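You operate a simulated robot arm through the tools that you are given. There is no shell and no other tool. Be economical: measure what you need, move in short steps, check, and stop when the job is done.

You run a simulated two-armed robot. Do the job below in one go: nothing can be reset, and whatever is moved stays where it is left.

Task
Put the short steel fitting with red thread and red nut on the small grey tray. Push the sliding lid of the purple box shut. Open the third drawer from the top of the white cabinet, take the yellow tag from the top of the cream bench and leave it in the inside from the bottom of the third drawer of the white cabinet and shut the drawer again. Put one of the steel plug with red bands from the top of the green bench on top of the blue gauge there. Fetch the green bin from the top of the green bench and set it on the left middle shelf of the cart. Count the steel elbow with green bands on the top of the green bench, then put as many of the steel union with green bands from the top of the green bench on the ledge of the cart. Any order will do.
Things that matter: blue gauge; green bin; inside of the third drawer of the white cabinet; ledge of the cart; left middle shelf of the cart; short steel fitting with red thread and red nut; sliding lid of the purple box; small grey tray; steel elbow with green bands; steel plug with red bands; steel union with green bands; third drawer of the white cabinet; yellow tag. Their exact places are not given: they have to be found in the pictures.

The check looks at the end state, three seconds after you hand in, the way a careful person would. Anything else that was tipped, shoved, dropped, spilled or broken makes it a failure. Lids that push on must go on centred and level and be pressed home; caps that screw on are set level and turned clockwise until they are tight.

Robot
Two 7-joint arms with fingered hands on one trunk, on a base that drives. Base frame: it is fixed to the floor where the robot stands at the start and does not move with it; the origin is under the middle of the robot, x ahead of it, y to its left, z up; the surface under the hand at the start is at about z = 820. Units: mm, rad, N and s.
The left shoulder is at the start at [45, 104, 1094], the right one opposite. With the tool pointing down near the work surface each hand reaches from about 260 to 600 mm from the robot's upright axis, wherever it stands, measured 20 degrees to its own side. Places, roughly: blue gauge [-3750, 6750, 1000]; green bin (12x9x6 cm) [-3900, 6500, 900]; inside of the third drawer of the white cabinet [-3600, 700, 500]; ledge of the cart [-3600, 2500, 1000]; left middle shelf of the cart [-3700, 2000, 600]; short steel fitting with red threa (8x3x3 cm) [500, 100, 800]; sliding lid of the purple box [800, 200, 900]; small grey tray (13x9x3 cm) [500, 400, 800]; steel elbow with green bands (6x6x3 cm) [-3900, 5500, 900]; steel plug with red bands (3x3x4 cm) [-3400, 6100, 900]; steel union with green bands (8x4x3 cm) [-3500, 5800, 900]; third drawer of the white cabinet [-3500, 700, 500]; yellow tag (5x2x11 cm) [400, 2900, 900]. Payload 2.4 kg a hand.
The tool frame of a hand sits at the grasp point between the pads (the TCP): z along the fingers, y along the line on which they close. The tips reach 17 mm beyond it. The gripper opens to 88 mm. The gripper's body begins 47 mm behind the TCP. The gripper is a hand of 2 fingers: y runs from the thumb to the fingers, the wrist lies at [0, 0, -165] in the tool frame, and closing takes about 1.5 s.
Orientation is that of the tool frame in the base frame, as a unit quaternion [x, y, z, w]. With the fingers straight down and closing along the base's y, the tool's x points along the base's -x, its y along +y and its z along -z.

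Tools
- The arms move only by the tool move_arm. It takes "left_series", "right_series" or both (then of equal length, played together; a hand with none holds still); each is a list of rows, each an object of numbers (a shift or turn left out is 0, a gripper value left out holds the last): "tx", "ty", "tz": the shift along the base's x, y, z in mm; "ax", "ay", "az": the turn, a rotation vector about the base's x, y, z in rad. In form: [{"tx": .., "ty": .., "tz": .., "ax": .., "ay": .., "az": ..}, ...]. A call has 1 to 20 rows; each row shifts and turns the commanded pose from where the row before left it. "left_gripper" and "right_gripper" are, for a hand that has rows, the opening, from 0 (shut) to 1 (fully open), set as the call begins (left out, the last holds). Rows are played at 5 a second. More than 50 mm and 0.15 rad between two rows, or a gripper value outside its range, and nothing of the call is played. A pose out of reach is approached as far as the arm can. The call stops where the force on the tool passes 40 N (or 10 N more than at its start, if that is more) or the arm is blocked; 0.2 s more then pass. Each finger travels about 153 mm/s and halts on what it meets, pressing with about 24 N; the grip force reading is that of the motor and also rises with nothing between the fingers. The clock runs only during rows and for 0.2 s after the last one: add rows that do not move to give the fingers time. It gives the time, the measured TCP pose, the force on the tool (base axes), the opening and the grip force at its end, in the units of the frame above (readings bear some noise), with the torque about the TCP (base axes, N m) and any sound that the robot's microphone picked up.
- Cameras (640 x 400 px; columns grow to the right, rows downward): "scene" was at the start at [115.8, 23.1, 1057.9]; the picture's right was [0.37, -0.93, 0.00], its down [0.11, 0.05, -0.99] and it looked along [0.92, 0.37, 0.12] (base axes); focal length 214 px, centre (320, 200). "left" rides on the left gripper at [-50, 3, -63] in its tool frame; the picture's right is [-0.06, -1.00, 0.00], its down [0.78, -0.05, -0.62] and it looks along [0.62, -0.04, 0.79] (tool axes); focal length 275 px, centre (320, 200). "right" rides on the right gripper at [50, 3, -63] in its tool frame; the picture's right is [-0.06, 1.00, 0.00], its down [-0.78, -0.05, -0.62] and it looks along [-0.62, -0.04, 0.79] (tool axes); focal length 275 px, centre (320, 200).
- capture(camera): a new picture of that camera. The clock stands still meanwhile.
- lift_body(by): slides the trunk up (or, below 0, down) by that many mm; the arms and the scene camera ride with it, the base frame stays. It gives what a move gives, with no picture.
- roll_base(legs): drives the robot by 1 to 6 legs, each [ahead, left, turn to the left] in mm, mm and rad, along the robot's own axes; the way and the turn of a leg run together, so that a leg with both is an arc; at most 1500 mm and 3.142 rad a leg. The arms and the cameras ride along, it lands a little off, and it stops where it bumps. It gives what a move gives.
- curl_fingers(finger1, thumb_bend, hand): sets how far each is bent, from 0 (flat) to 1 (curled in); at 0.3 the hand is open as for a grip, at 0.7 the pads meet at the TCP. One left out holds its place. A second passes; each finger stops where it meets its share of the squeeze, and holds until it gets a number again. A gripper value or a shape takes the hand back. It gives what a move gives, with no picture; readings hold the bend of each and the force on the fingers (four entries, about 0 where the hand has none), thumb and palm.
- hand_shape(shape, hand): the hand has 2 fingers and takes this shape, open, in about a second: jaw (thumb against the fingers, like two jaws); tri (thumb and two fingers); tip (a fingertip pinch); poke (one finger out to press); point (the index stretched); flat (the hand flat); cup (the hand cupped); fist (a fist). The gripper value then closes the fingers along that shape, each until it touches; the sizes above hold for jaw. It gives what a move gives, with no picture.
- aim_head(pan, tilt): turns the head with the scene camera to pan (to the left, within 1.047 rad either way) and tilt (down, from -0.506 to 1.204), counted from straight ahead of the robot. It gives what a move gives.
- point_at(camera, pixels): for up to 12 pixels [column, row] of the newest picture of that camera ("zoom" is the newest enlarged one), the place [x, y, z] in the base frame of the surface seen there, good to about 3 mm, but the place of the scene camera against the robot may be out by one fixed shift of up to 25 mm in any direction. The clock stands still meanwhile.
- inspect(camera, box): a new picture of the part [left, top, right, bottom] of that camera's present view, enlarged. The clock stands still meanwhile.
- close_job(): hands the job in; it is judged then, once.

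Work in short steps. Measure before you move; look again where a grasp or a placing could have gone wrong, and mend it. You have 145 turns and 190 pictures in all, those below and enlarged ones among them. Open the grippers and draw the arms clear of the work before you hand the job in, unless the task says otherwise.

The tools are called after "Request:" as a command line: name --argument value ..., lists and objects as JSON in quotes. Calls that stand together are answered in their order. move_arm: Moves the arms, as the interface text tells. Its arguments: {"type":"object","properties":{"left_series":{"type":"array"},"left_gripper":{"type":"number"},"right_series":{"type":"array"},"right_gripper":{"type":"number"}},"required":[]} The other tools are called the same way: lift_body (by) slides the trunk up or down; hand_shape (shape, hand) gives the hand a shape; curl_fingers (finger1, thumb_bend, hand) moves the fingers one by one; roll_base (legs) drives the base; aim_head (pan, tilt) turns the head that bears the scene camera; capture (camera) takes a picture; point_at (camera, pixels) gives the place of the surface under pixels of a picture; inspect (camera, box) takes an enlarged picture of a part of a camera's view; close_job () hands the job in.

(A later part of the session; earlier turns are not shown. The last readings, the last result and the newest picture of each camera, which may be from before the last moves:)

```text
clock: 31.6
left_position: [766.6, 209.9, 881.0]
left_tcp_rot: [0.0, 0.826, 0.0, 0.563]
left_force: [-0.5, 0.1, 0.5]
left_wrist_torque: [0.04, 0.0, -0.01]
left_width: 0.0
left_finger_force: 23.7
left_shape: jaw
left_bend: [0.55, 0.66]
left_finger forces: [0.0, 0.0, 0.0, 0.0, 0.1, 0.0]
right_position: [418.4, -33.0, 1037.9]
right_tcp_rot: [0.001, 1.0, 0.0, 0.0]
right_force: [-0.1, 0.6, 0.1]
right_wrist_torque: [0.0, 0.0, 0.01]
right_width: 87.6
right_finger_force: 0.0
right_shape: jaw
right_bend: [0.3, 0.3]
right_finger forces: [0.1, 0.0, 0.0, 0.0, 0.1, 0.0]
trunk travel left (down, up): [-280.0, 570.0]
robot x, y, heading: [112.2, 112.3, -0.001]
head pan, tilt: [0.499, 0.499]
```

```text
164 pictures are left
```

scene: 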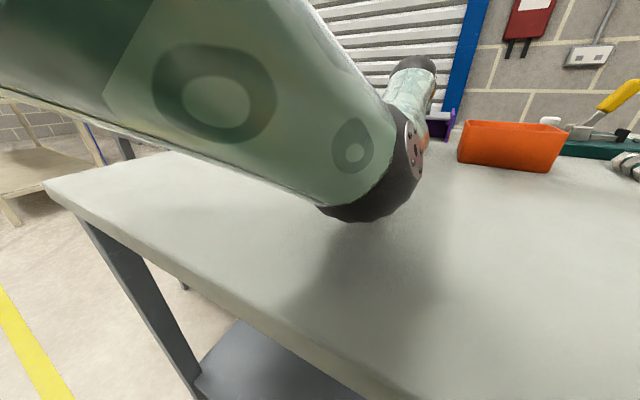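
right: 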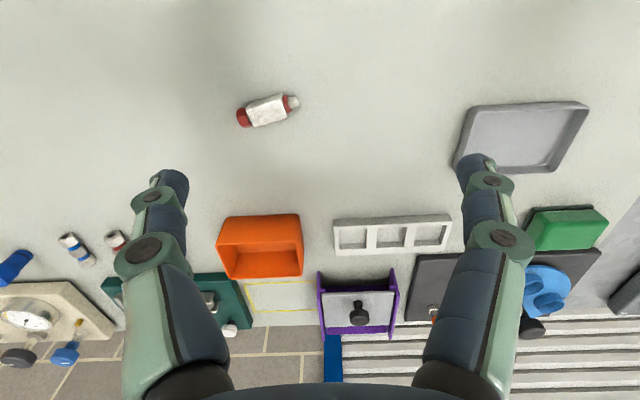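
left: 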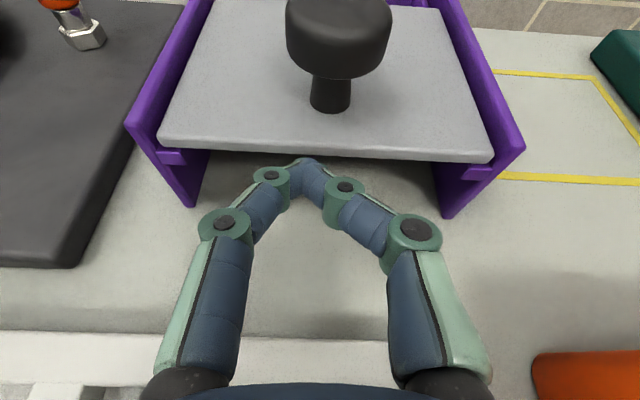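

The tips face the lid's front edge. I push in small steps in +x.

Request:
move_arm --left_series '[{"tx": 10}, {"tx": 10}, {"tx": 10}, {"tx": 10}, {"tx": 10}, {}]'

Request:
capture --camera "left"

```text
clock: 33.0
left_position: [818.6, 209.8, 881.6]
left_tcp_rot: [0.001, 0.826, -0.001, 0.563]
left_force: [-0.1, 0.3, -0.1]
left_wrist_torque: [0.03, 0.01, -0.04]
left_width: 0.0
left_finger_force: 24.0
left_shape: jaw
left_bend: [0.55, 0.66]
left_finger forces: [0.0, 0.0, 0.0, 0.0, 0.0, 0.0]
right_position: [419.3, -32.2, 1038.7]
right_tcp_rot: [0.001, 1.0, 0.0, -0.001]
right_force: [-0.2, 0.8, 0.0]
right_wrist_torque: [-0.01, -0.04, 0.0]
right_width: 87.9
right_finger_force: 0.0
right_shape: jaw
right_bend: [0.3, 0.3]
right_finger forces: [0.0, 0.1, 0.0, 0.0, 0.0, 0.1]
trunk travel left (down, up): [-280.0, 570.0]
robot x, y, heading: [108.7, 116.2, -0.003]
head pan, tilt: [0.499, 0.499]
```

```text
163 pictures are left
```

left: 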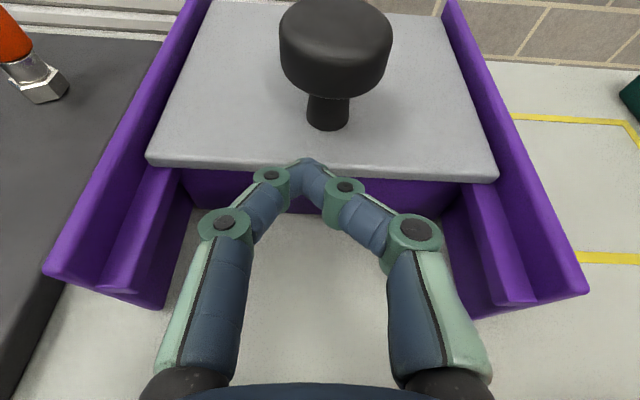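

The lid slides freely along the rails (front now near x 834). I keep pushing in 4 mm steps.

Request:
move_arm --left_series '[{"tx": 4}, {"tx": 4}, {"tx": 3}, {}]'

Request:
capture --camera "left"

Request:
point_at --camera "left" --pixels '[[220, 168], [220, 190], [400, 172], [400, 195], [250, 60], [250, 10], [240, 4]]'

```text
clock: 34.0
left_position: [823.0, 211.8, 881.1]
left_tcp_rot: [0.0, 0.826, -0.001, 0.564]
left_force: [-0.6, -0.2, -0.1]
left_wrist_torque: [-0.03, 0.0, -0.02]
left_width: 0.0
left_finger_force: 24.0
left_shape: jaw
left_bend: [0.55, 0.66]
left_finger forces: [0.0, 0.0, 0.0, 0.0, 0.0, 0.0]
left hand out of reach, approached as far as the arm can: row 2
right_position: [419.2, -32.0, 1040.6]
right_tcp_rot: [0.001, 1.0, 0.0, -0.001]
right_force: [0.3, 0.3, -0.2]
right_wrist_torque: [-0.02, 0.02, 0.0]
right_width: 88.1
right_finger_force: 0.0
right_shape: jaw
right_bend: [0.3, 0.3]
right_finger forces: [0.0, 0.0, 0.0, 0.1, 0.0, 0.1]
trunk travel left (down, up): [-280.0, 570.0]
robot x, y, heading: [110.6, 110.5, -0.002]
head pan, tilt: [0.499, 0.499]
```

```text
162 pictures are left
```

left: 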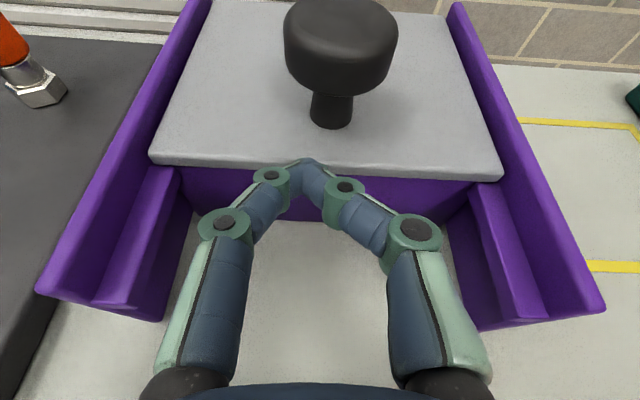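

```text
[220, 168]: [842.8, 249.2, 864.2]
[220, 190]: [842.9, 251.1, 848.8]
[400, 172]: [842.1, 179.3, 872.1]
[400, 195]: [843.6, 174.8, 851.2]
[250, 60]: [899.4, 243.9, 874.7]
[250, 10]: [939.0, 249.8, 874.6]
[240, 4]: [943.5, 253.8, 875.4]
```

The arm is at its reach limit with the lid front around x 840, nearly flush with the front wall (843). I drive the base ahead 8 mm to push the rest.

Request:
roll_base --legs '[[8, 0, 0]]'

Request:
capture --camera "left"

Request:
point_at --camera "left" --pixels '[[220, 160], [220, 166], [400, 162], [400, 169], [400, 195], [240, 4]]'

```text
clock: 34.7
left_position: [825.9, 211.8, 881.8]
left_tcp_rot: [-0.001, 0.827, 0.001, 0.563]
left_force: [-26.8, 1.5, 1.0]
left_wrist_torque: [0.02, 0.2, 0.1]
left_width: 0.0
left_finger_force: 24.0
left_shape: jaw
left_bend: [0.63, 0.73]
left_finger forces: [0.1, 0.1, 0.1, 0.0, 0.1, 0.1]
right_position: [424.4, -32.3, 1040.7]
right_tcp_rot: [0.002, 1.0, 0.001, 0.001]
right_force: [0.1, 0.0, -0.6]
right_wrist_torque: [0.02, -0.01, -0.04]
right_width: 87.9
right_finger_force: 0.0
right_shape: jaw
right_bend: [0.3, 0.3]
right_finger forces: [0.0, 0.1, 0.1, 0.0, 0.0, 0.0]
trunk travel left (down, up): [-280.0, 570.0]
robot x, y, heading: [119.9, 109.3, -0.004]
head pan, tilt: [0.499, 0.499]
```

```text
161 pictures are left
```

left: 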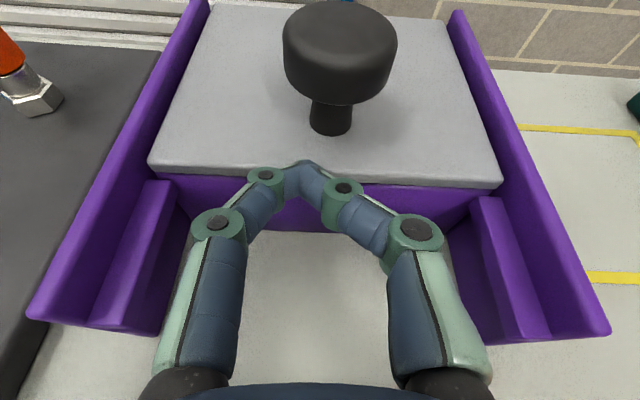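

```text
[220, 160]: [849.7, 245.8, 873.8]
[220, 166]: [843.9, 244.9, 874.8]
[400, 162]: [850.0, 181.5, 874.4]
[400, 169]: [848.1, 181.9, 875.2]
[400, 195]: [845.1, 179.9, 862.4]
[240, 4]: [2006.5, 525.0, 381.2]
```

A 27 N resistance and the lid edge flush with the front wall (x≈844): it is shut. I draw the hand back and check.

Request:
move_arm --left_series '[{"tx": -20}, {"tx": -30, "tz": 5}, {"tx": -30, "tz": 25}, {"tx": -30, "tz": 30}, {"tx": -20, "tz": 30}, {}]'

Request:
inspect --camera "left" --box '[200, 0, 440, 160]'

```text
clock: 36.1
left_position: [696.3, 208.0, 971.7]
left_tcp_rot: [0.0, 0.826, -0.001, 0.563]
left_force: [-0.5, 0.6, 0.2]
left_wrist_torque: [0.01, 0.02, -0.01]
left_width: 0.1
left_finger_force: 23.8
left_shape: jaw
left_bend: [0.6, 0.68]
left_finger forces: [0.1, 0.0, 0.1, 0.0, 0.1, 0.0]
right_position: [422.3, -32.9, 1040.3]
right_tcp_rot: [0.001, 1.0, 0.0, 0.001]
right_force: [-0.5, -0.7, 0.8]
right_wrist_torque: [0.01, -0.04, 0.0]
right_width: 87.8
right_finger_force: 0.1
right_shape: jaw
right_bend: [0.3, 0.3]
right_finger forces: [0.1, 0.0, 0.1, 0.0, 0.1, 0.0]
trunk travel left (down, up): [-280.0, 570.0]
robot x, y, heading: [118.3, 112.0, -0.003]
head pan, tilt: [0.499, 0.499]
```

```text
2.50 times, centred on (320, 80) of left
```

zoom: 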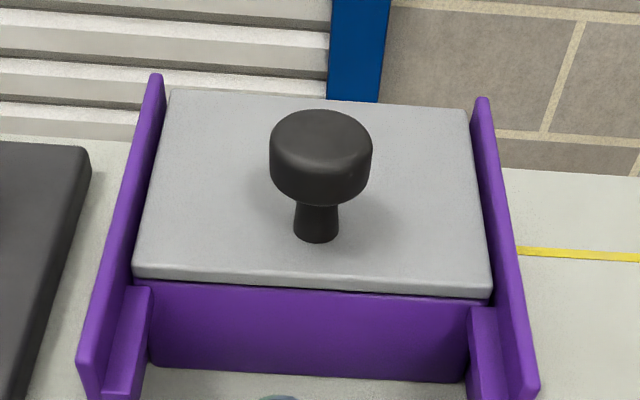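

The lid sits flush and square. I raise the trunk, untilt the left hand, open it, and tuck both arms toward the start pose.

Request:
lift_body --by 65

Request:
move_arm --left_series '[{"tx": -25, "ty": 14, "tz": 5, "ay": 0.133}, {"tx": -25, "ty": 14, "tz": 5, "ay": 0.133}, {"tx": -25, "ty": 14, "tz": 5, "ay": 0.133}, {"tx": -25, "ty": 14, "tz": 5, "ay": 0.133}, {"tx": -25, "ty": 14, "tz": 5, "ay": 0.133}, {"tx": -25, "ty": 14, "tz": 5, "ay": 0.133}, {"tx": -25, "ty": 14, "tz": 5, "ay": 0.133}, {"tx": -25, "ty": 14, "tz": 5, "ay": 0.133}, {"tx": -25, "ty": 14, "tz": 5, "ay": 0.133}, {}]' --left_gripper 1

Request:
roll_base --legs '[[-350, 0, 0], [0, 0, 1.0]]'

Request:
aim_head --pan 0.3 --tilt 0.2

Request:
capture --camera "scene"

```text
clock: 37.2
left_position: [700.8, 213.7, 1036.0]
left_tcp_rot: [-0.001, 0.827, 0.002, 0.563]
left_force: [-0.3, -0.4, 0.0]
left_wrist_torque: [-0.01, 0.02, -0.02]
left_width: 0.0
left_finger_force: 23.9
left_shape: jaw
left_bend: [0.6, 0.68]
left_finger forces: [0.0, 0.0, 0.0, 0.1, 0.0, 0.1]
right_position: [426.6, -32.5, 1103.8]
right_tcp_rot: [0.001, 1.0, -0.001, -0.001]
right_force: [-0.5, 0.1, 0.9]
right_wrist_torque: [-0.01, -0.01, 0.0]
right_width: 88.0
right_finger_force: 0.1
right_shape: jaw
right_bend: [0.3, 0.3]
right_finger forces: [0.0, 0.0, 0.0, 0.0, 0.0, 0.0]
trunk travel left (down, up): [-345.0, 505.0]
robot x, y, heading: [118.5, 110.8, -0.005]
head pan, tilt: [0.499, 0.499]
```

```text
clock: 39.4
left_position: [557.5, 375.1, 1045.4]
left_tcp_rot: [0.0, 1.0, -0.001, -0.002]
left_force: [-0.2, -0.8, 0.1]
left_wrist_torque: [0.0, 0.0, 0.0]
left_width: 88.1
left_finger_force: 0.1
left_shape: jaw
left_bend: [0.3, 0.3]
left_finger forces: [0.1, 0.0, 0.0, 0.1, 0.1, 0.0]
left hand out of reach, approached as far as the arm can: row 5, 6, 7, 8
right_position: [427.4, -32.4, 1103.9]
right_tcp_rot: [0.001, 1.0, 0.0, -0.001]
right_force: [-0.3, -0.3, 0.2]
right_wrist_torque: [-0.02, -0.02, 0.02]
right_width: 87.9
right_finger_force: 0.1
right_shape: jaw
right_bend: [0.3, 0.3]
right_finger forces: [0.0, 0.0, 0.1, 0.0, 0.0, 0.0]
trunk travel left (down, up): [-345.0, 505.0]
robot x, y, heading: [115.8, 112.5, -0.006]
head pan, tilt: [0.499, 0.499]
```

```text
clock: 44.2
left_position: [-217.3, 627.5, 1046.2]
left_tcp_rot: [-0.48, 0.877, -0.001, 0.0]
left_force: [0.2, -0.9, 0.2]
left_wrist_torque: [0.01, -0.03, -0.03]
left_width: 87.6
left_finger_force: 0.0
left_shape: jaw
left_bend: [0.3, 0.3]
left_finger forces: [0.1, 0.0, 0.0, 0.1, 0.1, 0.0]
right_position: [55.4, 294.2, 1105.4]
right_tcp_rot: [-0.477, 0.879, 0.0, -0.001]
right_force: [0.1, -0.2, -0.4]
right_wrist_torque: [0.04, -0.02, 0.01]
right_width: 87.7
right_finger_force: 0.1
right_shape: jaw
right_bend: [0.3, 0.3]
right_finger forces: [0.0, 0.0, 0.0, 0.1, 0.1, 0.0]
trunk travel left (down, up): [-345.0, 505.0]
robot x, y, heading: [-232.8, 112.3, 0.998]
head pan, tilt: [0.499, 0.499]
```

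```text
clock: 45.0
left_position: [-218.1, 626.9, 1045.7]
left_tcp_rot: [-0.479, 0.878, -0.001, 0.0]
left_force: [0.1, 0.6, 0.0]
left_wrist_torque: [0.0, -0.01, 0.0]
left_width: 88.1
left_finger_force: 0.0
left_shape: jaw
left_bend: [0.3, 0.3]
left_finger forces: [0.1, 0.0, 0.1, 0.1, 0.0, 0.0]
right_position: [54.4, 293.6, 1104.6]
right_tcp_rot: [-0.478, 0.878, 0.001, 0.0]
right_force: [-0.3, -0.3, 0.1]
right_wrist_torque: [-0.01, 0.03, -0.01]
right_width: 88.0
right_finger_force: 0.1
right_shape: jaw
right_bend: [0.3, 0.3]
right_finger forces: [0.0, 0.1, 0.0, 0.0, 0.0, 0.0]
trunk travel left (down, up): [-345.0, 505.0]
robot x, y, heading: [-235.2, 117.1, 0.996]
head pan, tilt: [0.3, 0.201]
```

```text
159 pictures are left
```

scene: 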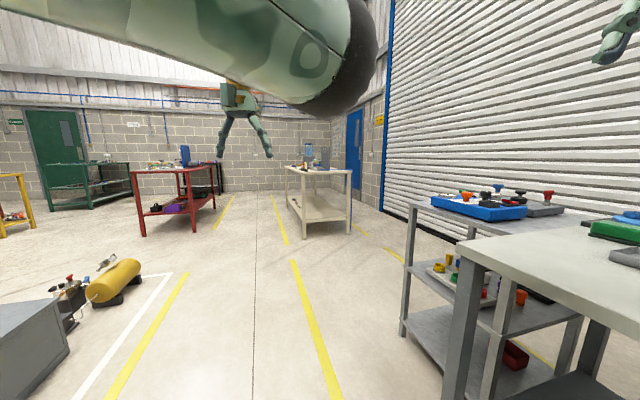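

The cream bench stands ahead at (318,175). I measure its edges and zoom in.

Request:
point_at --camera "scene" --pixels '[[303, 174], [350, 171], [287, 167], [330, 165], [303, 236], [350, 234], [310, 152], [412, 205], [465, 248], [610, 32]]'

Request:
inspect --camera "scene" --box '[270, 130, 370, 200]'

```text
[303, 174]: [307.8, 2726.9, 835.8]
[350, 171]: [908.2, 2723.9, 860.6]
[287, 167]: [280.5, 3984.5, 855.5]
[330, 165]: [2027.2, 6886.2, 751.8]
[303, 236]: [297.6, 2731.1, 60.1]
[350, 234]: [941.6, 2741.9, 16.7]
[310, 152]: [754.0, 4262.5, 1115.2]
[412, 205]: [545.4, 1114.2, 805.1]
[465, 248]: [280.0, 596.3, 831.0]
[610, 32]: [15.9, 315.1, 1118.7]
```

```text
5.71 times, centred on (320, 165) of scene
```

zoom: 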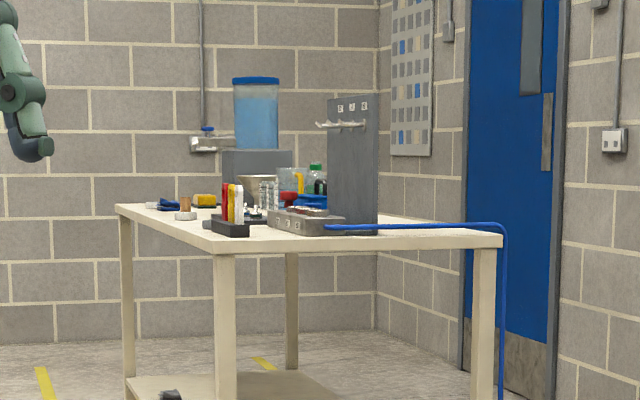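

The cards (red, yellow, white) stand in a black block near the bench's corner (x≥280, y≥2725). I drive along x≈-235 to y≈2790 and turn to face it from the west side.

Request:
roll_base --legs '[[0, 0, 0.573], [1340, 0, 0], [1340, 0, 0], [0, 0, -1.57]]'

Request:
aim_head --pan 0.15 --tilt 0.35

Request:
capture --camera "scene"

```text
clock: 63.3
left_position: [210.5, 3041.8, 1046.4]
left_tcp_rot: [-0.011, 1.0, 0.001, -0.001]
left_force: [0.4, -0.7, -0.5]
left_wrist_torque: [0.02, -0.01, 0.0]
left_width: 87.9
left_finger_force: 0.1
left_shape: jaw
left_bend: [0.3, 0.3]
left_finger forces: [0.0, 0.1, 0.1, 0.0, 0.0, 0.0]
right_position: [86.4, 2631.3, 1104.2]
right_tcp_rot: [-0.01, 1.0, 0.0, -0.001]
right_force: [-0.1, 1.2, -0.2]
right_wrist_torque: [-0.02, 0.02, 0.01]
right_width: 88.0
right_finger_force: 0.0
right_shape: jaw
right_bend: [0.3, 0.3]
right_finger forces: [0.0, 0.1, 0.1, 0.0, 0.0, 0.0]
trunk travel left (down, up): [-345.0, 505.0]
robot x, y, heading: [-225.4, 2772.8, 0.02]
head pan, tilt: [0.3, 0.201]
```

```text
clock: 64.0
left_position: [209.5, 3043.1, 1047.2]
left_tcp_rot: [-0.011, 1.0, 0.0, -0.002]
left_force: [-0.1, 0.2, -0.1]
left_wrist_torque: [-0.01, -0.04, -0.05]
left_width: 88.0
left_finger_force: 0.1
left_shape: jaw
left_bend: [0.3, 0.3]
left_finger forces: [0.0, 0.1, 0.0, 0.0, 0.0, 0.0]
right_position: [87.0, 2632.6, 1103.8]
right_tcp_rot: [-0.01, 1.0, 0.0, 0.0]
right_force: [-0.4, 0.0, -0.5]
right_wrist_torque: [-0.01, -0.02, 0.01]
right_width: 88.1
right_finger_force: 0.0
right_shape: jaw
right_bend: [0.3, 0.3]
right_finger forces: [0.1, 0.0, 0.0, 0.1, 0.0, 0.0]
trunk travel left (down, up): [-345.0, 505.0]
robot x, y, heading: [-223.1, 2771.6, 0.02]
head pan, tilt: [0.15, 0.351]
```

```text
157 pictures are left
```

scene: 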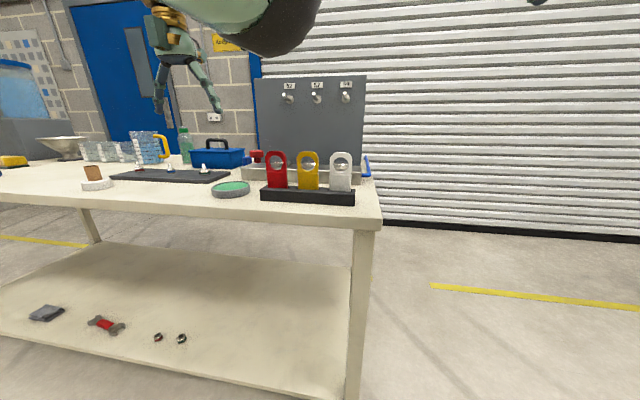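

The yellow tag stands in the middle slot at (308,170). I zoom and measure it.

Request:
inspect --camera "scene" --box '[240, 130, 380, 220]'

Request:
point_at --camera "scene" --pixels '[[308, 182], [302, 175], [315, 175], [308, 155], [308, 187], [308, 196], [277, 180], [340, 180], [308, 205], [300, 185], [316, 185]]'

```text
4.44 times, centred on (310, 175) of scene
```

zoom: 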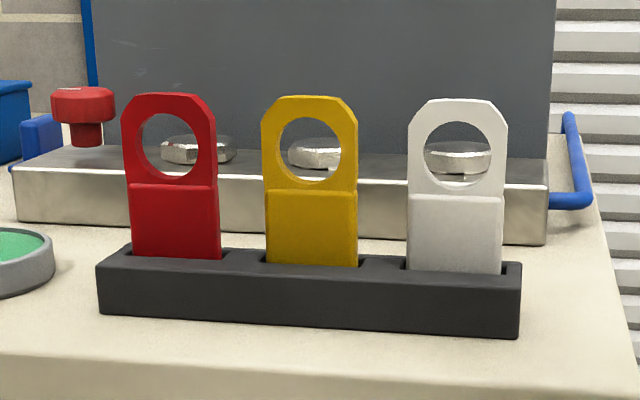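

```text
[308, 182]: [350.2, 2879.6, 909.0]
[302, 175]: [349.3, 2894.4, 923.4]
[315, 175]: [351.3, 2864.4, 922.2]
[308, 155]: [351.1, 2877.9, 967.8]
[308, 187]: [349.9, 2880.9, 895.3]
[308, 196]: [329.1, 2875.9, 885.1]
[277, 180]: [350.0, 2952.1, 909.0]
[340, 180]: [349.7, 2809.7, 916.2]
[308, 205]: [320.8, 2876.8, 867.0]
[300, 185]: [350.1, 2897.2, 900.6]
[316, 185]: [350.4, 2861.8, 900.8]
```

Tag: width along y centred 2879, face at x≈350, top ≈970 (scene readings, maybe shifted). I turn the left hand to close along x while drawing it in, then drive nearer.

Request:
move_arm --left_series '[{"tx": -12, "ty": -12, "az": -0.1446}, {"tx": -12, "ty": -12, "az": -0.1446}, {"tx": -12, "ty": -12, "az": -0.1446}, {"tx": -12, "ty": -12, "az": -0.1446}, {"tx": -12, "ty": -12, "az": -0.1446}, {"tx": -12, "ty": -12, "az": -0.1446}, {"tx": -12, "ty": -12, "az": -0.1446}, {"tx": -12, "ty": -12, "az": -0.1446}, {"tx": -12, "ty": -12, "az": -0.1446}, {"tx": -12, "ty": -12, "az": -0.1446}, {"tx": -12, "ty": -12, "az": -0.1446}, {}]' --left_gripper 0.55

Request:
roll_base --legs '[[160, 0, -0.02]]'

Request:
capture --camera "left"

Request:
capture --camera "right"

```text
clock: 66.6
left_position: [164.4, 3066.7, 1047.9]
left_tcp_rot: [0.706, 0.708, 0.001, -0.001]
left_force: [0.1, 0.4, 0.1]
left_wrist_torque: [-0.01, 0.01, 0.0]
left_width: 49.1
left_finger_force: 0.0
left_shape: jaw
left_bend: [0.72, 0.7]
left_finger forces: [0.1, 0.0, 0.0, 0.1, 0.0, 0.0]
left hand out of reach, approached as far as the arm can: row 1, 2, 3, 4, 5, 6, 7, 8, 9, 10, 11
right_position: [87.5, 2631.7, 1103.4]
right_tcp_rot: [-0.01, 1.0, 0.0, -0.001]
right_force: [0.1, -0.4, 0.6]
right_wrist_torque: [0.02, -0.02, -0.03]
right_width: 88.1
right_finger_force: 0.1
right_shape: jaw
right_bend: [0.3, 0.3]
right_finger forces: [0.0, 0.0, 0.0, 0.0, 0.0, 0.1]
trunk travel left (down, up): [-345.0, 505.0]
robot x, y, heading: [-228.0, 2771.0, 0.017]
head pan, tilt: [0.15, 0.351]
```

```text
clock: 68.0
left_position: [334.4, 3061.5, 1047.6]
left_tcp_rot: [0.713, 0.701, 0.0, -0.001]
left_force: [-0.5, 1.6, 0.3]
left_wrist_torque: [-0.03, -0.03, 0.02]
left_width: 48.7
left_finger_force: 0.0
left_shape: jaw
left_bend: [0.72, 0.7]
left_finger forces: [0.0, 0.0, 0.1, 0.0, 0.1, 0.1]
right_position: [246.4, 2627.1, 1103.8]
right_tcp_rot: [0.001, 1.0, 0.001, 0.0]
right_force: [-0.2, -0.6, 0.0]
right_wrist_torque: [-0.02, -0.02, 0.0]
right_width: 87.8
right_finger_force: 0.0
right_shape: jaw
right_bend: [0.3, 0.3]
right_finger forces: [0.0, 0.1, 0.1, 0.0, 0.0, 0.1]
trunk travel left (down, up): [-345.0, 505.0]
robot x, y, heading: [-64.6, 2770.9, -0.005]
head pan, tilt: [0.15, 0.351]
```

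```text
155 pictures are left
```

left: 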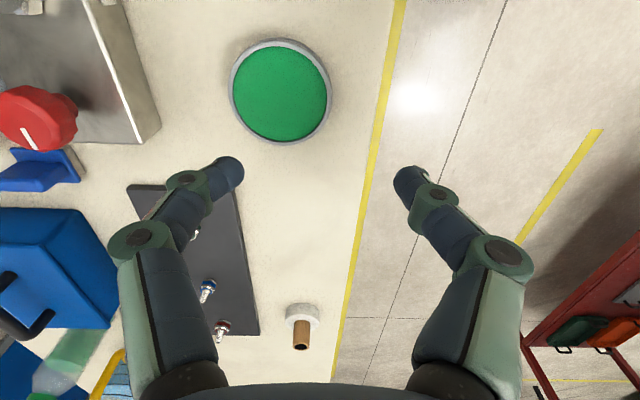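

```text
154 pictures are left
```

right: 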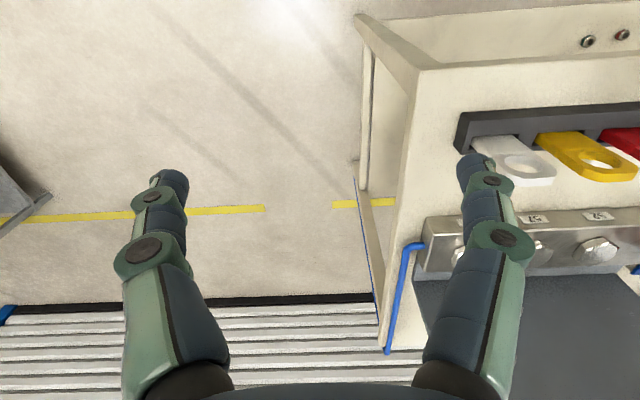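

Right camera shows the tag's top at about (605,180). I measure it there, and make a small left-arm move to learn where the commanded pose stands after the "out of reach" notes.

Request:
point_at --camera "right" --pixels '[[560, 140], [545, 142], [580, 138], [575, 160], [555, 133], [610, 180], [628, 165], [600, 145], [520, 160], [600, 222], [620, 130]]'

Request:
move_arm --left_series '[{"tx": 30}, {"tx": 30}, {"tx": 30}, {}]'

```text
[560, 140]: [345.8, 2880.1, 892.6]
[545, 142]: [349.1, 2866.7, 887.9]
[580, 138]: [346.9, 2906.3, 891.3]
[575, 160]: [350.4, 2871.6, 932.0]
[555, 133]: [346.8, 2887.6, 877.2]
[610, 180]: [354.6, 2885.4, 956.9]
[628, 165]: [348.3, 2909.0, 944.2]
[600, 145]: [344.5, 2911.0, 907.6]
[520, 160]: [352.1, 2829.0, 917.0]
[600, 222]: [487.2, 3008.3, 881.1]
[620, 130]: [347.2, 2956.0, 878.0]
```

```text
clock: 69.0
left_position: [420.8, 3061.4, 1048.4]
left_tcp_rot: [0.713, 0.701, 0.001, -0.001]
left_force: [0.3, -0.3, 0.2]
left_wrist_torque: [0.01, 0.01, -0.02]
left_width: 49.0
left_finger_force: 0.0
left_shape: jaw
left_bend: [0.72, 0.7]
left_finger forces: [0.1, 0.1, 0.0, 0.0, 0.0, 0.0]
right_position: [246.3, 2626.1, 1104.0]
right_tcp_rot: [0.001, 1.0, 0.0, -0.001]
right_force: [-0.6, 0.3, -1.7]
right_wrist_torque: [0.02, -0.03, -0.01]
right_width: 87.7
right_finger_force: 0.0
right_shape: jaw
right_bend: [0.3, 0.3]
right_finger forces: [0.0, 0.0, 0.0, 0.0, 0.0, 0.1]
trunk travel left (down, up): [-345.0, 505.0]
robot x, y, heading: [-61.0, 2773.5, -0.002]
head pan, tilt: [0.15, 0.351]
```

Commanded pose equals the measured one. I move over the tag: (358,2889).

Request:
move_arm --left_series '[{"tx": -31, "ty": -43, "az": 0.009}, {"tx": -32, "ty": -43, "az": 0.009}, {"ty": -43}, {"ty": -43}, {}]'

Request:
capture --camera "left"

```text
refused: row 1 steps farther than a row can; nothing moved
```

```text
153 pictures are left
```

left: 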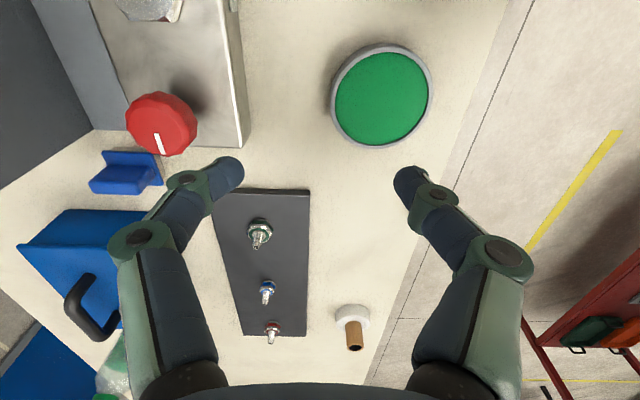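

The step was over 50 mm; I split it finer.

Request:
move_arm --left_series '[{"tx": -31, "ty": -20, "az": 0.009}, {"tx": -32, "ty": -20, "az": 0.009}, {"ty": -44}, {"ty": -44}, {"ty": -44}, {}]'

Request:
capture --camera "left"

```text
clock: 70.4
left_position: [441.1, 2961.4, 1052.5]
left_tcp_rot: [0.707, 0.707, -0.001, -0.001]
left_force: [0.4, 0.0, -0.3]
left_wrist_torque: [-0.03, 0.03, -0.01]
left_width: 48.6
left_finger_force: 0.0
left_shape: jaw
left_bend: [0.72, 0.7]
left_finger forces: [0.1, 0.0, 0.0, 0.1, 0.0, 0.0]
left hand out of reach, approached as far as the arm can: row 2, 3, 4, 5
right_position: [245.0, 2626.7, 1103.5]
right_tcp_rot: [0.0, 1.0, 0.0, 0.0]
right_force: [0.1, -0.2, -0.3]
right_wrist_torque: [-0.04, -0.01, -0.02]
right_width: 87.9
right_finger_force: 0.0
right_shape: jaw
right_bend: [0.3, 0.3]
right_finger forces: [0.1, 0.0, 0.0, 0.0, 0.1, 0.0]
trunk travel left (down, up): [-345.0, 505.0]
robot x, y, heading: [-63.6, 2770.9, -0.002]
head pan, tilt: [0.15, 0.351]
```

```text
152 pictures are left
```

left: 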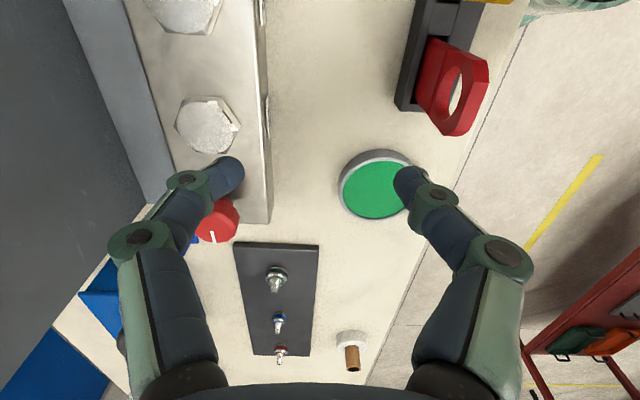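

The arm refuses that spot while the wrist is above the shoulder. I raise the trunk by 120 and let the hand come down relative to it while moving toward the tag.

Request:
lift_body --by 120

Request:
move_arm --left_series '[{"tz": -40}, {"tz": -40}, {"tz": -30}, {}, {"tx": -20, "ty": -18}, {"tx": -20, "ty": -18}, {"tx": -20, "ty": -18}, {"tx": -21, "ty": -18}, {}]'

Request:
capture --camera "left"

```text
clock: 71.9
left_position: [441.8, 2962.6, 1168.6]
left_tcp_rot: [0.707, 0.707, 0.001, -0.001]
left_force: [-0.3, -0.1, 0.5]
left_wrist_torque: [0.01, 0.01, 0.02]
left_width: 49.0
left_finger_force: 0.1
left_shape: jaw
left_bend: [0.72, 0.7]
left_finger forces: [0.1, 0.0, 0.1, 0.1, 0.0, 0.0]
right_position: [245.6, 2626.9, 1223.9]
right_tcp_rot: [0.0, 1.0, 0.0, 0.0]
right_force: [0.4, 0.1, -1.0]
right_wrist_torque: [0.0, 0.04, 0.01]
right_width: 87.8
right_finger_force: 0.0
right_shape: jaw
right_bend: [0.3, 0.3]
right_finger forces: [0.0, 0.0, 0.1, 0.0, 0.0, 0.0]
trunk travel left (down, up): [-465.0, 385.0]
robot x, y, heading: [-65.0, 2772.7, -0.002]
head pan, tilt: [0.15, 0.351]
```

```text
clock: 73.9
left_position: [414.8, 2915.6, 1033.3]
left_tcp_rot: [0.702, 0.713, 0.006, -0.001]
left_force: [0.1, 0.4, -0.1]
left_wrist_torque: [0.01, 0.02, -0.02]
left_width: 48.8
left_finger_force: 0.1
left_shape: jaw
left_bend: [0.72, 0.7]
left_finger forces: [0.1, 0.1, 0.0, 0.0, 0.0, 0.1]
left hand out of reach, approached as far as the arm can: row 6, 7, 8
right_position: [246.2, 2626.4, 1223.5]
right_tcp_rot: [0.001, 1.0, -0.001, -0.001]
right_force: [-0.9, 0.6, 0.7]
right_wrist_torque: [-0.01, 0.01, 0.0]
right_width: 87.9
right_finger_force: 0.1
right_shape: jaw
right_bend: [0.3, 0.3]
right_finger forces: [0.1, 0.1, 0.0, 0.0, 0.1, 0.0]
trunk travel left (down, up): [-465.0, 385.0]
robot x, y, heading: [-65.1, 2770.9, 0.002]
head pan, tilt: [0.15, 0.351]
```

```text
151 pictures are left
```

left: 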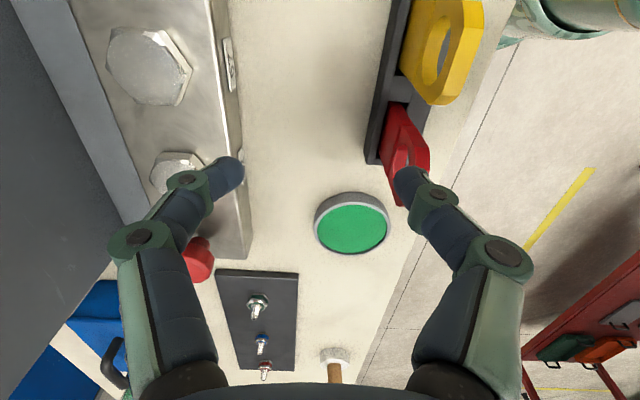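

The arm can't come nearer, but the base can carry it: the hand at (415,2916) has to go to (358,2889), so I drive the base back 57 and right 27.

Request:
roll_base --legs '[[-57, -27, 0]]'

Request:
move_arm --left_series '[{"tx": 2, "tz": -5}, {}]'

Request:
capture --camera "left"

```text
clock: 74.9
left_position: [355.7, 2889.0, 1032.7]
left_tcp_rot: [0.702, 0.712, 0.006, -0.002]
left_force: [0.3, -0.1, 0.6]
left_wrist_torque: [-0.05, 0.04, -0.03]
left_width: 48.8
left_finger_force: 0.1
left_shape: jaw
left_bend: [0.72, 0.7]
left_finger forces: [0.0, 0.0, 0.1, 0.0, 0.1, 0.0]
right_position: [188.1, 2600.3, 1224.4]
right_tcp_rot: [0.001, 1.0, 0.0, -0.001]
right_force: [-0.5, 0.5, -0.1]
right_wrist_torque: [0.0, -0.02, -0.01]
right_width: 88.0
right_finger_force: 0.0
right_shape: jaw
right_bend: [0.3, 0.3]
right_finger forces: [0.1, 0.0, 0.0, 0.0, 0.0, 0.0]
trunk travel left (down, up): [-465.0, 385.0]
robot x, y, heading: [-122.5, 2747.2, -0.002]
head pan, tilt: [0.15, 0.351]
```

```text
clock: 75.5
left_position: [358.1, 2888.6, 1027.0]
left_tcp_rot: [0.704, 0.71, 0.005, -0.001]
left_force: [-0.6, -0.5, -0.4]
left_wrist_torque: [0.01, 0.03, -0.03]
left_width: 48.8
left_finger_force: 0.1
left_shape: jaw
left_bend: [0.72, 0.7]
left_finger forces: [0.0, 0.0, 0.0, 0.1, 0.0, 0.1]
right_position: [187.0, 2599.7, 1225.3]
right_tcp_rot: [0.001, 1.0, -0.001, -0.001]
right_force: [-0.1, 0.5, 0.2]
right_wrist_torque: [-0.02, 0.03, -0.02]
right_width: 87.9
right_finger_force: 0.2
right_shape: jaw
right_bend: [0.3, 0.3]
right_finger forces: [0.0, 0.1, 0.0, 0.0, 0.0, 0.0]
trunk travel left (down, up): [-465.0, 385.0]
robot x, y, heading: [-125.0, 2745.8, 0.002]
head pan, tilt: [0.15, 0.351]
```

```text
150 pictures are left
```

left: 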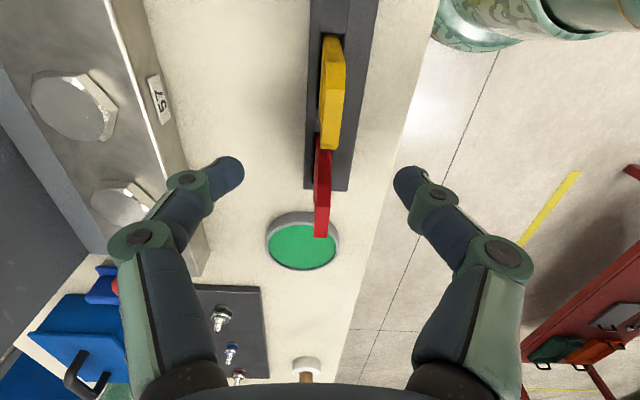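

The yellow tag is edge-on between the fingers at (331,95). I measure its top and thickness.

Request:
point_at --camera "left" --pixels '[[333, 70], [333, 100], [330, 146], [322, 90], [343, 90], [331, 40], [320, 145]]'

Request:
inspect --camera "left" --box '[260, 20, 400, 170]'

```text
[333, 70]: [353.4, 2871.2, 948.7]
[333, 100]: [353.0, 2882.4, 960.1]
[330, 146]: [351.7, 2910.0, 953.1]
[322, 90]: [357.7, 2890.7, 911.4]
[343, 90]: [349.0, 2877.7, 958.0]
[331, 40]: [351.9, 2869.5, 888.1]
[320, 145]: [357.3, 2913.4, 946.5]
```

```text
2.67 times, centred on (330, 95) of left
```

zoom: 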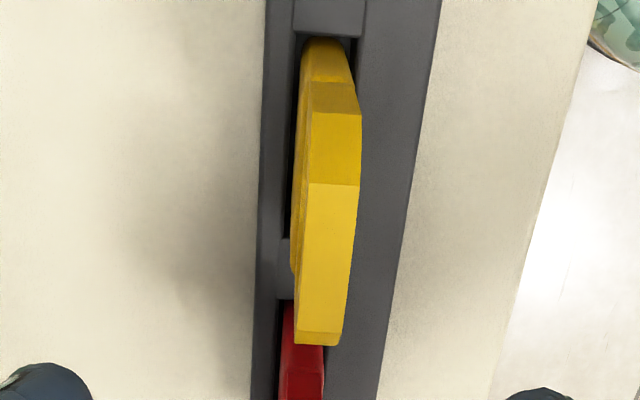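

Tag centre is (353,2890), thickness ~9, top 960. I descend to z 921 and close.

Request:
move_arm --left_series '[{"tx": -5, "ty": 1, "tz": -20}, {"tz": -35}, {"tz": -35}, {"tz": -16}, {}]'

Request:
capture --camera "left"

```text
clock: 76.7
left_position: [354.1, 2890.4, 922.4]
left_tcp_rot: [0.702, 0.712, 0.006, -0.001]
left_force: [0.1, 0.3, -0.3]
left_wrist_torque: [0.0, 0.01, 0.04]
left_width: 48.4
left_finger_force: 0.1
left_shape: jaw
left_bend: [0.72, 0.7]
left_finger forces: [0.0, 0.0, 0.0, 0.0, 0.0, 0.1]
right_position: [187.0, 2601.2, 1224.0]
right_tcp_rot: [0.001, 1.0, 0.0, -0.001]
right_force: [0.0, -0.2, 1.0]
right_wrist_torque: [-0.03, -0.02, -0.02]
right_width: 87.9
right_finger_force: 0.0
right_shape: jaw
right_bend: [0.3, 0.3]
right_finger forces: [0.1, 0.1, 0.0, 0.1, 0.0, 0.0]
trunk travel left (down, up): [-465.0, 385.0]
robot x, y, heading: [-124.0, 2748.1, 0.0]
head pan, tilt: [0.15, 0.351]
```

```text
148 pictures are left
```

left: 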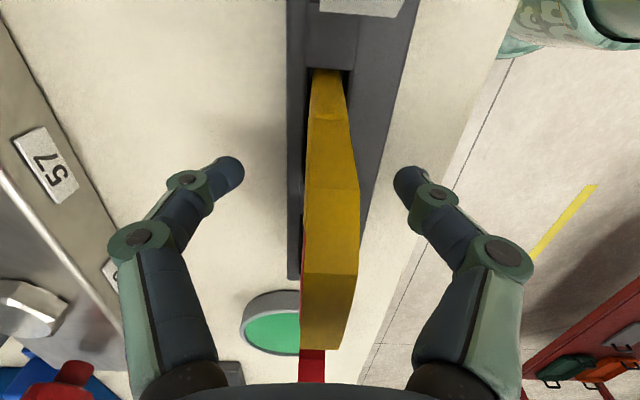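

Well straddled. I close and then lift.

Request:
move_arm --left_series '[{}, {}, {}, {}, {}, {}, {}]' --left_gripper 0

Request:
move_arm --left_series '[{"tz": 30}, {"tz": 40}, {"tz": 40}, {"tz": 20}, {}]'

Request:
capture --camera "left"

```text
clock: 78.3
left_position: [353.1, 2890.6, 924.3]
left_tcp_rot: [0.702, 0.712, 0.005, -0.001]
left_force: [-0.4, -1.1, -0.4]
left_wrist_torque: [0.04, -0.02, -0.01]
left_width: 6.2
left_finger_force: 24.0
left_shape: jaw
left_bend: [0.72, 0.7]
left_finger forces: [21.7, 0.0, 0.0, 0.0, 21.6, 0.1]
right_position: [187.3, 2599.7, 1223.0]
right_tcp_rot: [0.001, 1.0, -0.001, -0.001]
right_force: [0.0, 0.4, 1.2]
right_wrist_torque: [0.0, -0.01, -0.02]
right_width: 88.1
right_finger_force: 0.0
right_shape: jaw
right_bend: [0.3, 0.3]
right_finger forces: [0.0, 0.0, 0.0, 0.0, 0.1, 0.1]
trunk travel left (down, up): [-465.0, 385.0]
robot x, y, heading: [-125.8, 2746.2, 0.001]
head pan, tilt: [0.15, 0.351]
```

```text
clock: 79.5
left_position: [361.3, 2892.2, 1049.5]
left_tcp_rot: [0.703, 0.711, 0.006, -0.001]
left_force: [0.0, 0.2, -0.2]
left_wrist_torque: [-0.04, 0.02, -0.02]
left_width: 6.4
left_finger_force: 24.2
left_shape: jaw
left_bend: [0.72, 0.7]
left_finger forces: [21.6, 0.0, 0.0, 0.0, 21.6, 0.1]
left hand out of reach, approached as far as the arm can: row 4
right_position: [188.6, 2600.4, 1223.6]
right_tcp_rot: [0.001, 1.0, 0.0, -0.001]
right_force: [0.1, -0.4, -0.1]
right_wrist_torque: [-0.02, 0.0, 0.01]
right_width: 87.7
right_finger_force: 0.0
right_shape: jaw
right_bend: [0.3, 0.3]
right_finger forces: [0.0, 0.1, 0.0, 0.0, 0.1, 0.0]
trunk travel left (down, up): [-465.0, 385.0]
robot x, y, heading: [-123.8, 2747.4, -0.0]
head pan, tilt: [0.15, 0.351]
```

```text
147 pictures are left
```

left: 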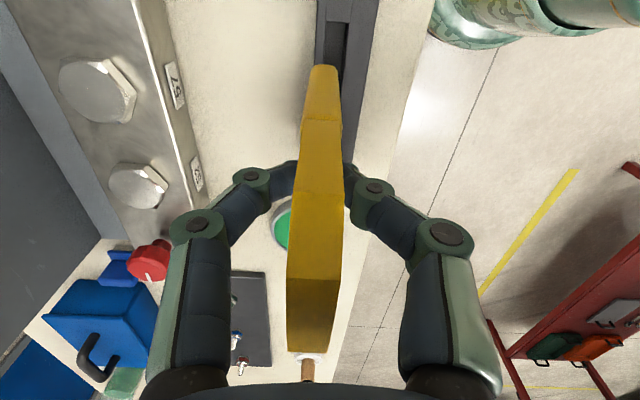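

The tag is held and free of the holder. I back off, turn toward the white cabinet (southwest) and look.

Request:
roll_base --legs '[[-350, 0, 0], [0, 0, -2.5]]'

Request:
aim_head --pan 0.0 --tilt 0.2

Request:
capture --camera "scene"

```text
clock: 87.6
left_position: [-766.8, 2339.4, 1049.4]
left_tcp_rot: [0.897, -0.442, 0.003, 0.005]
left_force: [-0.2, 0.6, -0.4]
left_wrist_torque: [-0.02, 0.04, -0.02]
left_width: 5.7
left_finger_force: 23.7
left_shape: jaw
left_bend: [0.72, 0.7]
left_finger forces: [21.5, 0.0, 0.1, 0.0, 21.4, 0.1]
right_position: [-802.7, 2678.0, 1223.8]
right_tcp_rot: [0.949, 0.315, 0.001, 0.0]
right_force: [0.0, 0.2, 0.5]
right_wrist_torque: [-0.03, 0.0, 0.02]
right_width: 87.7
right_finger_force: 0.0
right_shape: jaw
right_bend: [0.3, 0.3]
right_finger forces: [0.0, 0.0, 0.0, 0.1, 0.0, 0.0]
trunk travel left (down, up): [-465.0, 385.0]
robot x, y, heading: [-468.4, 2745.5, -2.501]
head pan, tilt: [0.15, 0.351]
```

```text
clock: 88.3
left_position: [-765.6, 2340.7, 1049.2]
left_tcp_rot: [0.897, -0.442, 0.003, 0.007]
left_force: [0.5, -0.7, 0.6]
left_wrist_torque: [-0.02, 0.03, -0.01]
left_width: 6.0
left_finger_force: 24.1
left_shape: jaw
left_bend: [0.72, 0.7]
left_finger forces: [21.4, 0.0, 0.0, 0.1, 21.5, 0.1]
right_position: [-802.7, 2677.7, 1223.6]
right_tcp_rot: [0.949, 0.315, 0.0, 0.0]
right_force: [-0.2, -0.2, -0.3]
right_wrist_torque: [0.03, 0.01, -0.02]
right_width: 87.8
right_finger_force: 0.1
right_shape: jaw
right_bend: [0.3, 0.3]
right_finger forces: [0.0, 0.1, 0.1, 0.0, 0.0, 0.0]
trunk travel left (down, up): [-465.0, 385.0]
robot x, y, heading: [-470.9, 2744.8, -2.499]
head pan, tilt: [0.0, 0.201]
```

```text
146 pictures are left
```

scene: 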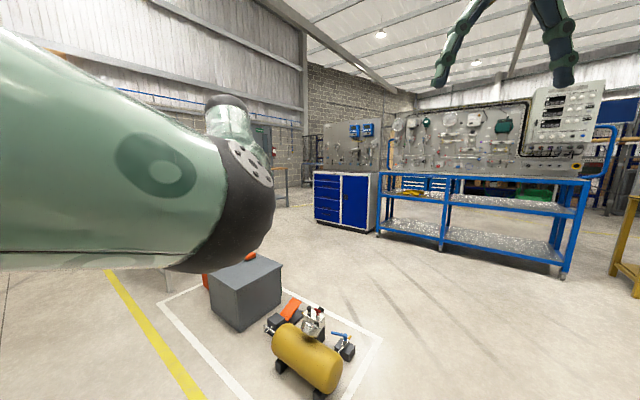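

Ahead are a cart with blue frame (470,215) and a white cabinet with blue drawers (345,195), with a compressor on the floor between. I zoom and measure.

Request:
inspect --camera "scene" --box '[290, 80, 630, 290]'

Request:
point_at --camera "scene" --pixels '[[315, 175], [341, 178], [370, 180], [316, 220], [367, 232], [378, 237], [443, 250], [562, 278], [585, 182], [215, 310], [320, 395], [375, 335]]'

```text
1.88 times, centred on (460, 185) of scene
```

zoom: 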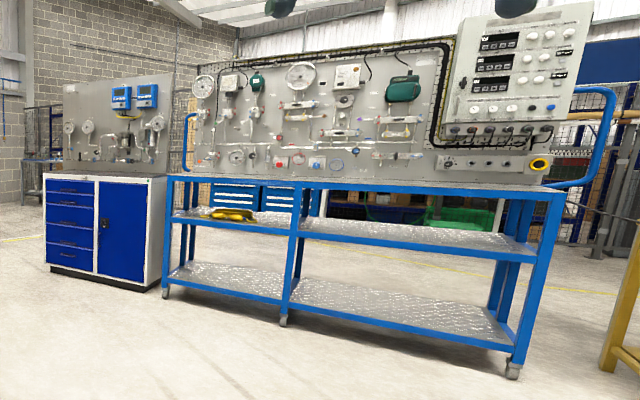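

```text
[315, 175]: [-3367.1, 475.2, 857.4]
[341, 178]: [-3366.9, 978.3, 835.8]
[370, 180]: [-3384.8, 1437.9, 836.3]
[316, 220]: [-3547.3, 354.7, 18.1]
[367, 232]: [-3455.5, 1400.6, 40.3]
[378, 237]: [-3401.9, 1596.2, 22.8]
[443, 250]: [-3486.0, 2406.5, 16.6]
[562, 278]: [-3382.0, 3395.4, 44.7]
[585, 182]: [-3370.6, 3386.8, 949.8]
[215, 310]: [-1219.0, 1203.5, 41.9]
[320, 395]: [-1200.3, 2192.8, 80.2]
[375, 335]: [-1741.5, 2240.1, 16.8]
```

Cabinet front is at x≈-3370 with drawers at y 475–950; the compressor is at y<2240. I turn to face west, drive along y≈2745 to x≈-2450, then strafe left to y≈800.

Request:
roll_base --legs '[[0, 0, -0.642], [1000, 0, 0], [980, 0, 0], [0, 1000, 0], [0, 930, 0]]'

Request:
aim_head --pan 0.1 --tilt 0.4

Request:
capture --camera "scene"

```text
clock: 109.4
left_position: [-3005.1, 697.7, 1048.8]
left_tcp_rot: [-0.701, 0.713, -0.002, -0.006]
left_force: [-0.2, 0.0, -0.6]
left_wrist_torque: [-0.02, -0.02, -0.02]
left_width: 5.5
left_finger_force: 24.0
left_shape: jaw
left_bend: [0.72, 0.7]
left_finger forces: [21.4, 0.1, 0.0, 0.0, 21.5, 0.1]
right_position: [-2823.4, 984.2, 1223.8]
right_tcp_rot: [1.0, -0.015, 0.001, 0.0]
right_force: [0.3, 0.0, 0.5]
right_wrist_torque: [0.01, 0.01, -0.01]
right_width: 88.1
right_finger_force: 0.0
right_shape: jaw
right_bend: [0.3, 0.3]
right_finger forces: [0.0, 0.0, 0.0, 0.0, 0.0, 0.0]
trunk travel left (down, up): [-465.0, 385.0]
robot x, y, heading: [-2516.4, 829.4, 3.112]
head pan, tilt: [0.0, 0.201]
```

```text
clock: 110.1
left_position: [-3005.9, 697.9, 1049.2]
left_tcp_rot: [-0.701, 0.713, -0.001, -0.007]
left_force: [0.0, -0.8, -0.8]
left_wrist_torque: [0.01, 0.01, 0.01]
left_width: 5.7
left_finger_force: 23.6
left_shape: jaw
left_bend: [0.72, 0.7]
left_finger forces: [21.5, 0.1, 0.1, 0.0, 21.4, 0.1]
right_position: [-2824.3, 984.7, 1223.8]
right_tcp_rot: [1.0, -0.015, 0.001, 0.0]
right_force: [-0.3, -0.2, -0.3]
right_wrist_torque: [-0.01, 0.01, -0.02]
right_width: 88.0
right_finger_force: 0.1
right_shape: jaw
right_bend: [0.3, 0.3]
right_finger forces: [0.0, 0.1, 0.1, 0.0, 0.0, 0.0]
trunk travel left (down, up): [-465.0, 385.0]
robot x, y, heading: [-2523.9, 832.9, 3.109]
head pan, tilt: [0.099, 0.4]
```

```text
144 pictures are left
```

scene: 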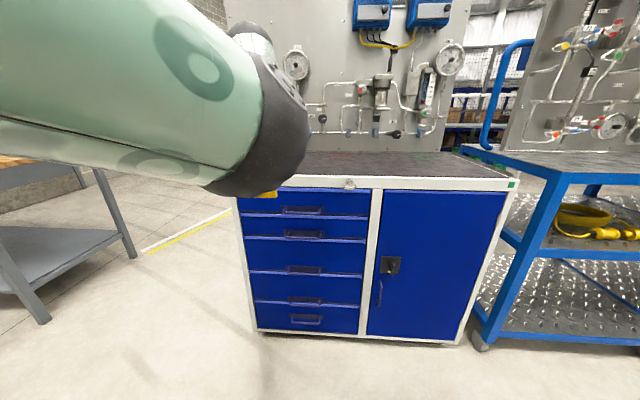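

Five drawers; the third's handle is at about (303,268). I zoom and measure.

Request:
inspect --camera "scene" --box '[225, 180, 385, 340]'

Request:
point_at --camera "scene" --pixels '[[303, 266], [288, 270], [318, 270], [303, 272], [260, 255], [350, 258], [303, 245], [303, 255], [303, 280], [303, 208], [303, 235], [303, 300]]'

```text
2.50 times, centred on (305, 260) of scene
```

zoom: 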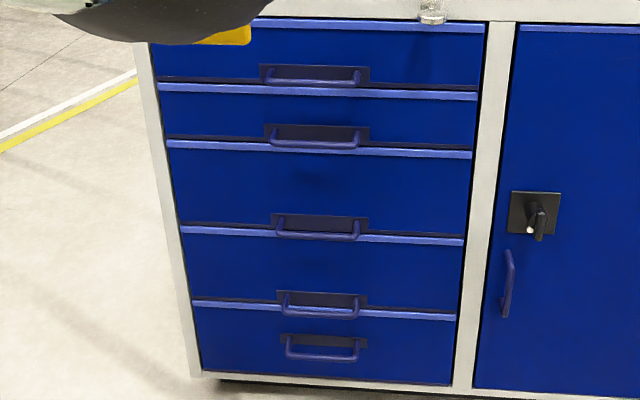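

```text
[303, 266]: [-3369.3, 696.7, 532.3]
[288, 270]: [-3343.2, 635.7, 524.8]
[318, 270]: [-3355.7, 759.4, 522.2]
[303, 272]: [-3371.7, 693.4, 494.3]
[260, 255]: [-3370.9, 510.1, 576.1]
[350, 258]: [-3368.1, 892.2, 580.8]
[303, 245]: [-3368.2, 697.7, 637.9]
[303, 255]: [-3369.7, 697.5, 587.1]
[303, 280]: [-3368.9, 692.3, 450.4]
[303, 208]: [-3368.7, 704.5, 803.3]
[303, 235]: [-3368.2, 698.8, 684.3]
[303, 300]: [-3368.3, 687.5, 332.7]
```

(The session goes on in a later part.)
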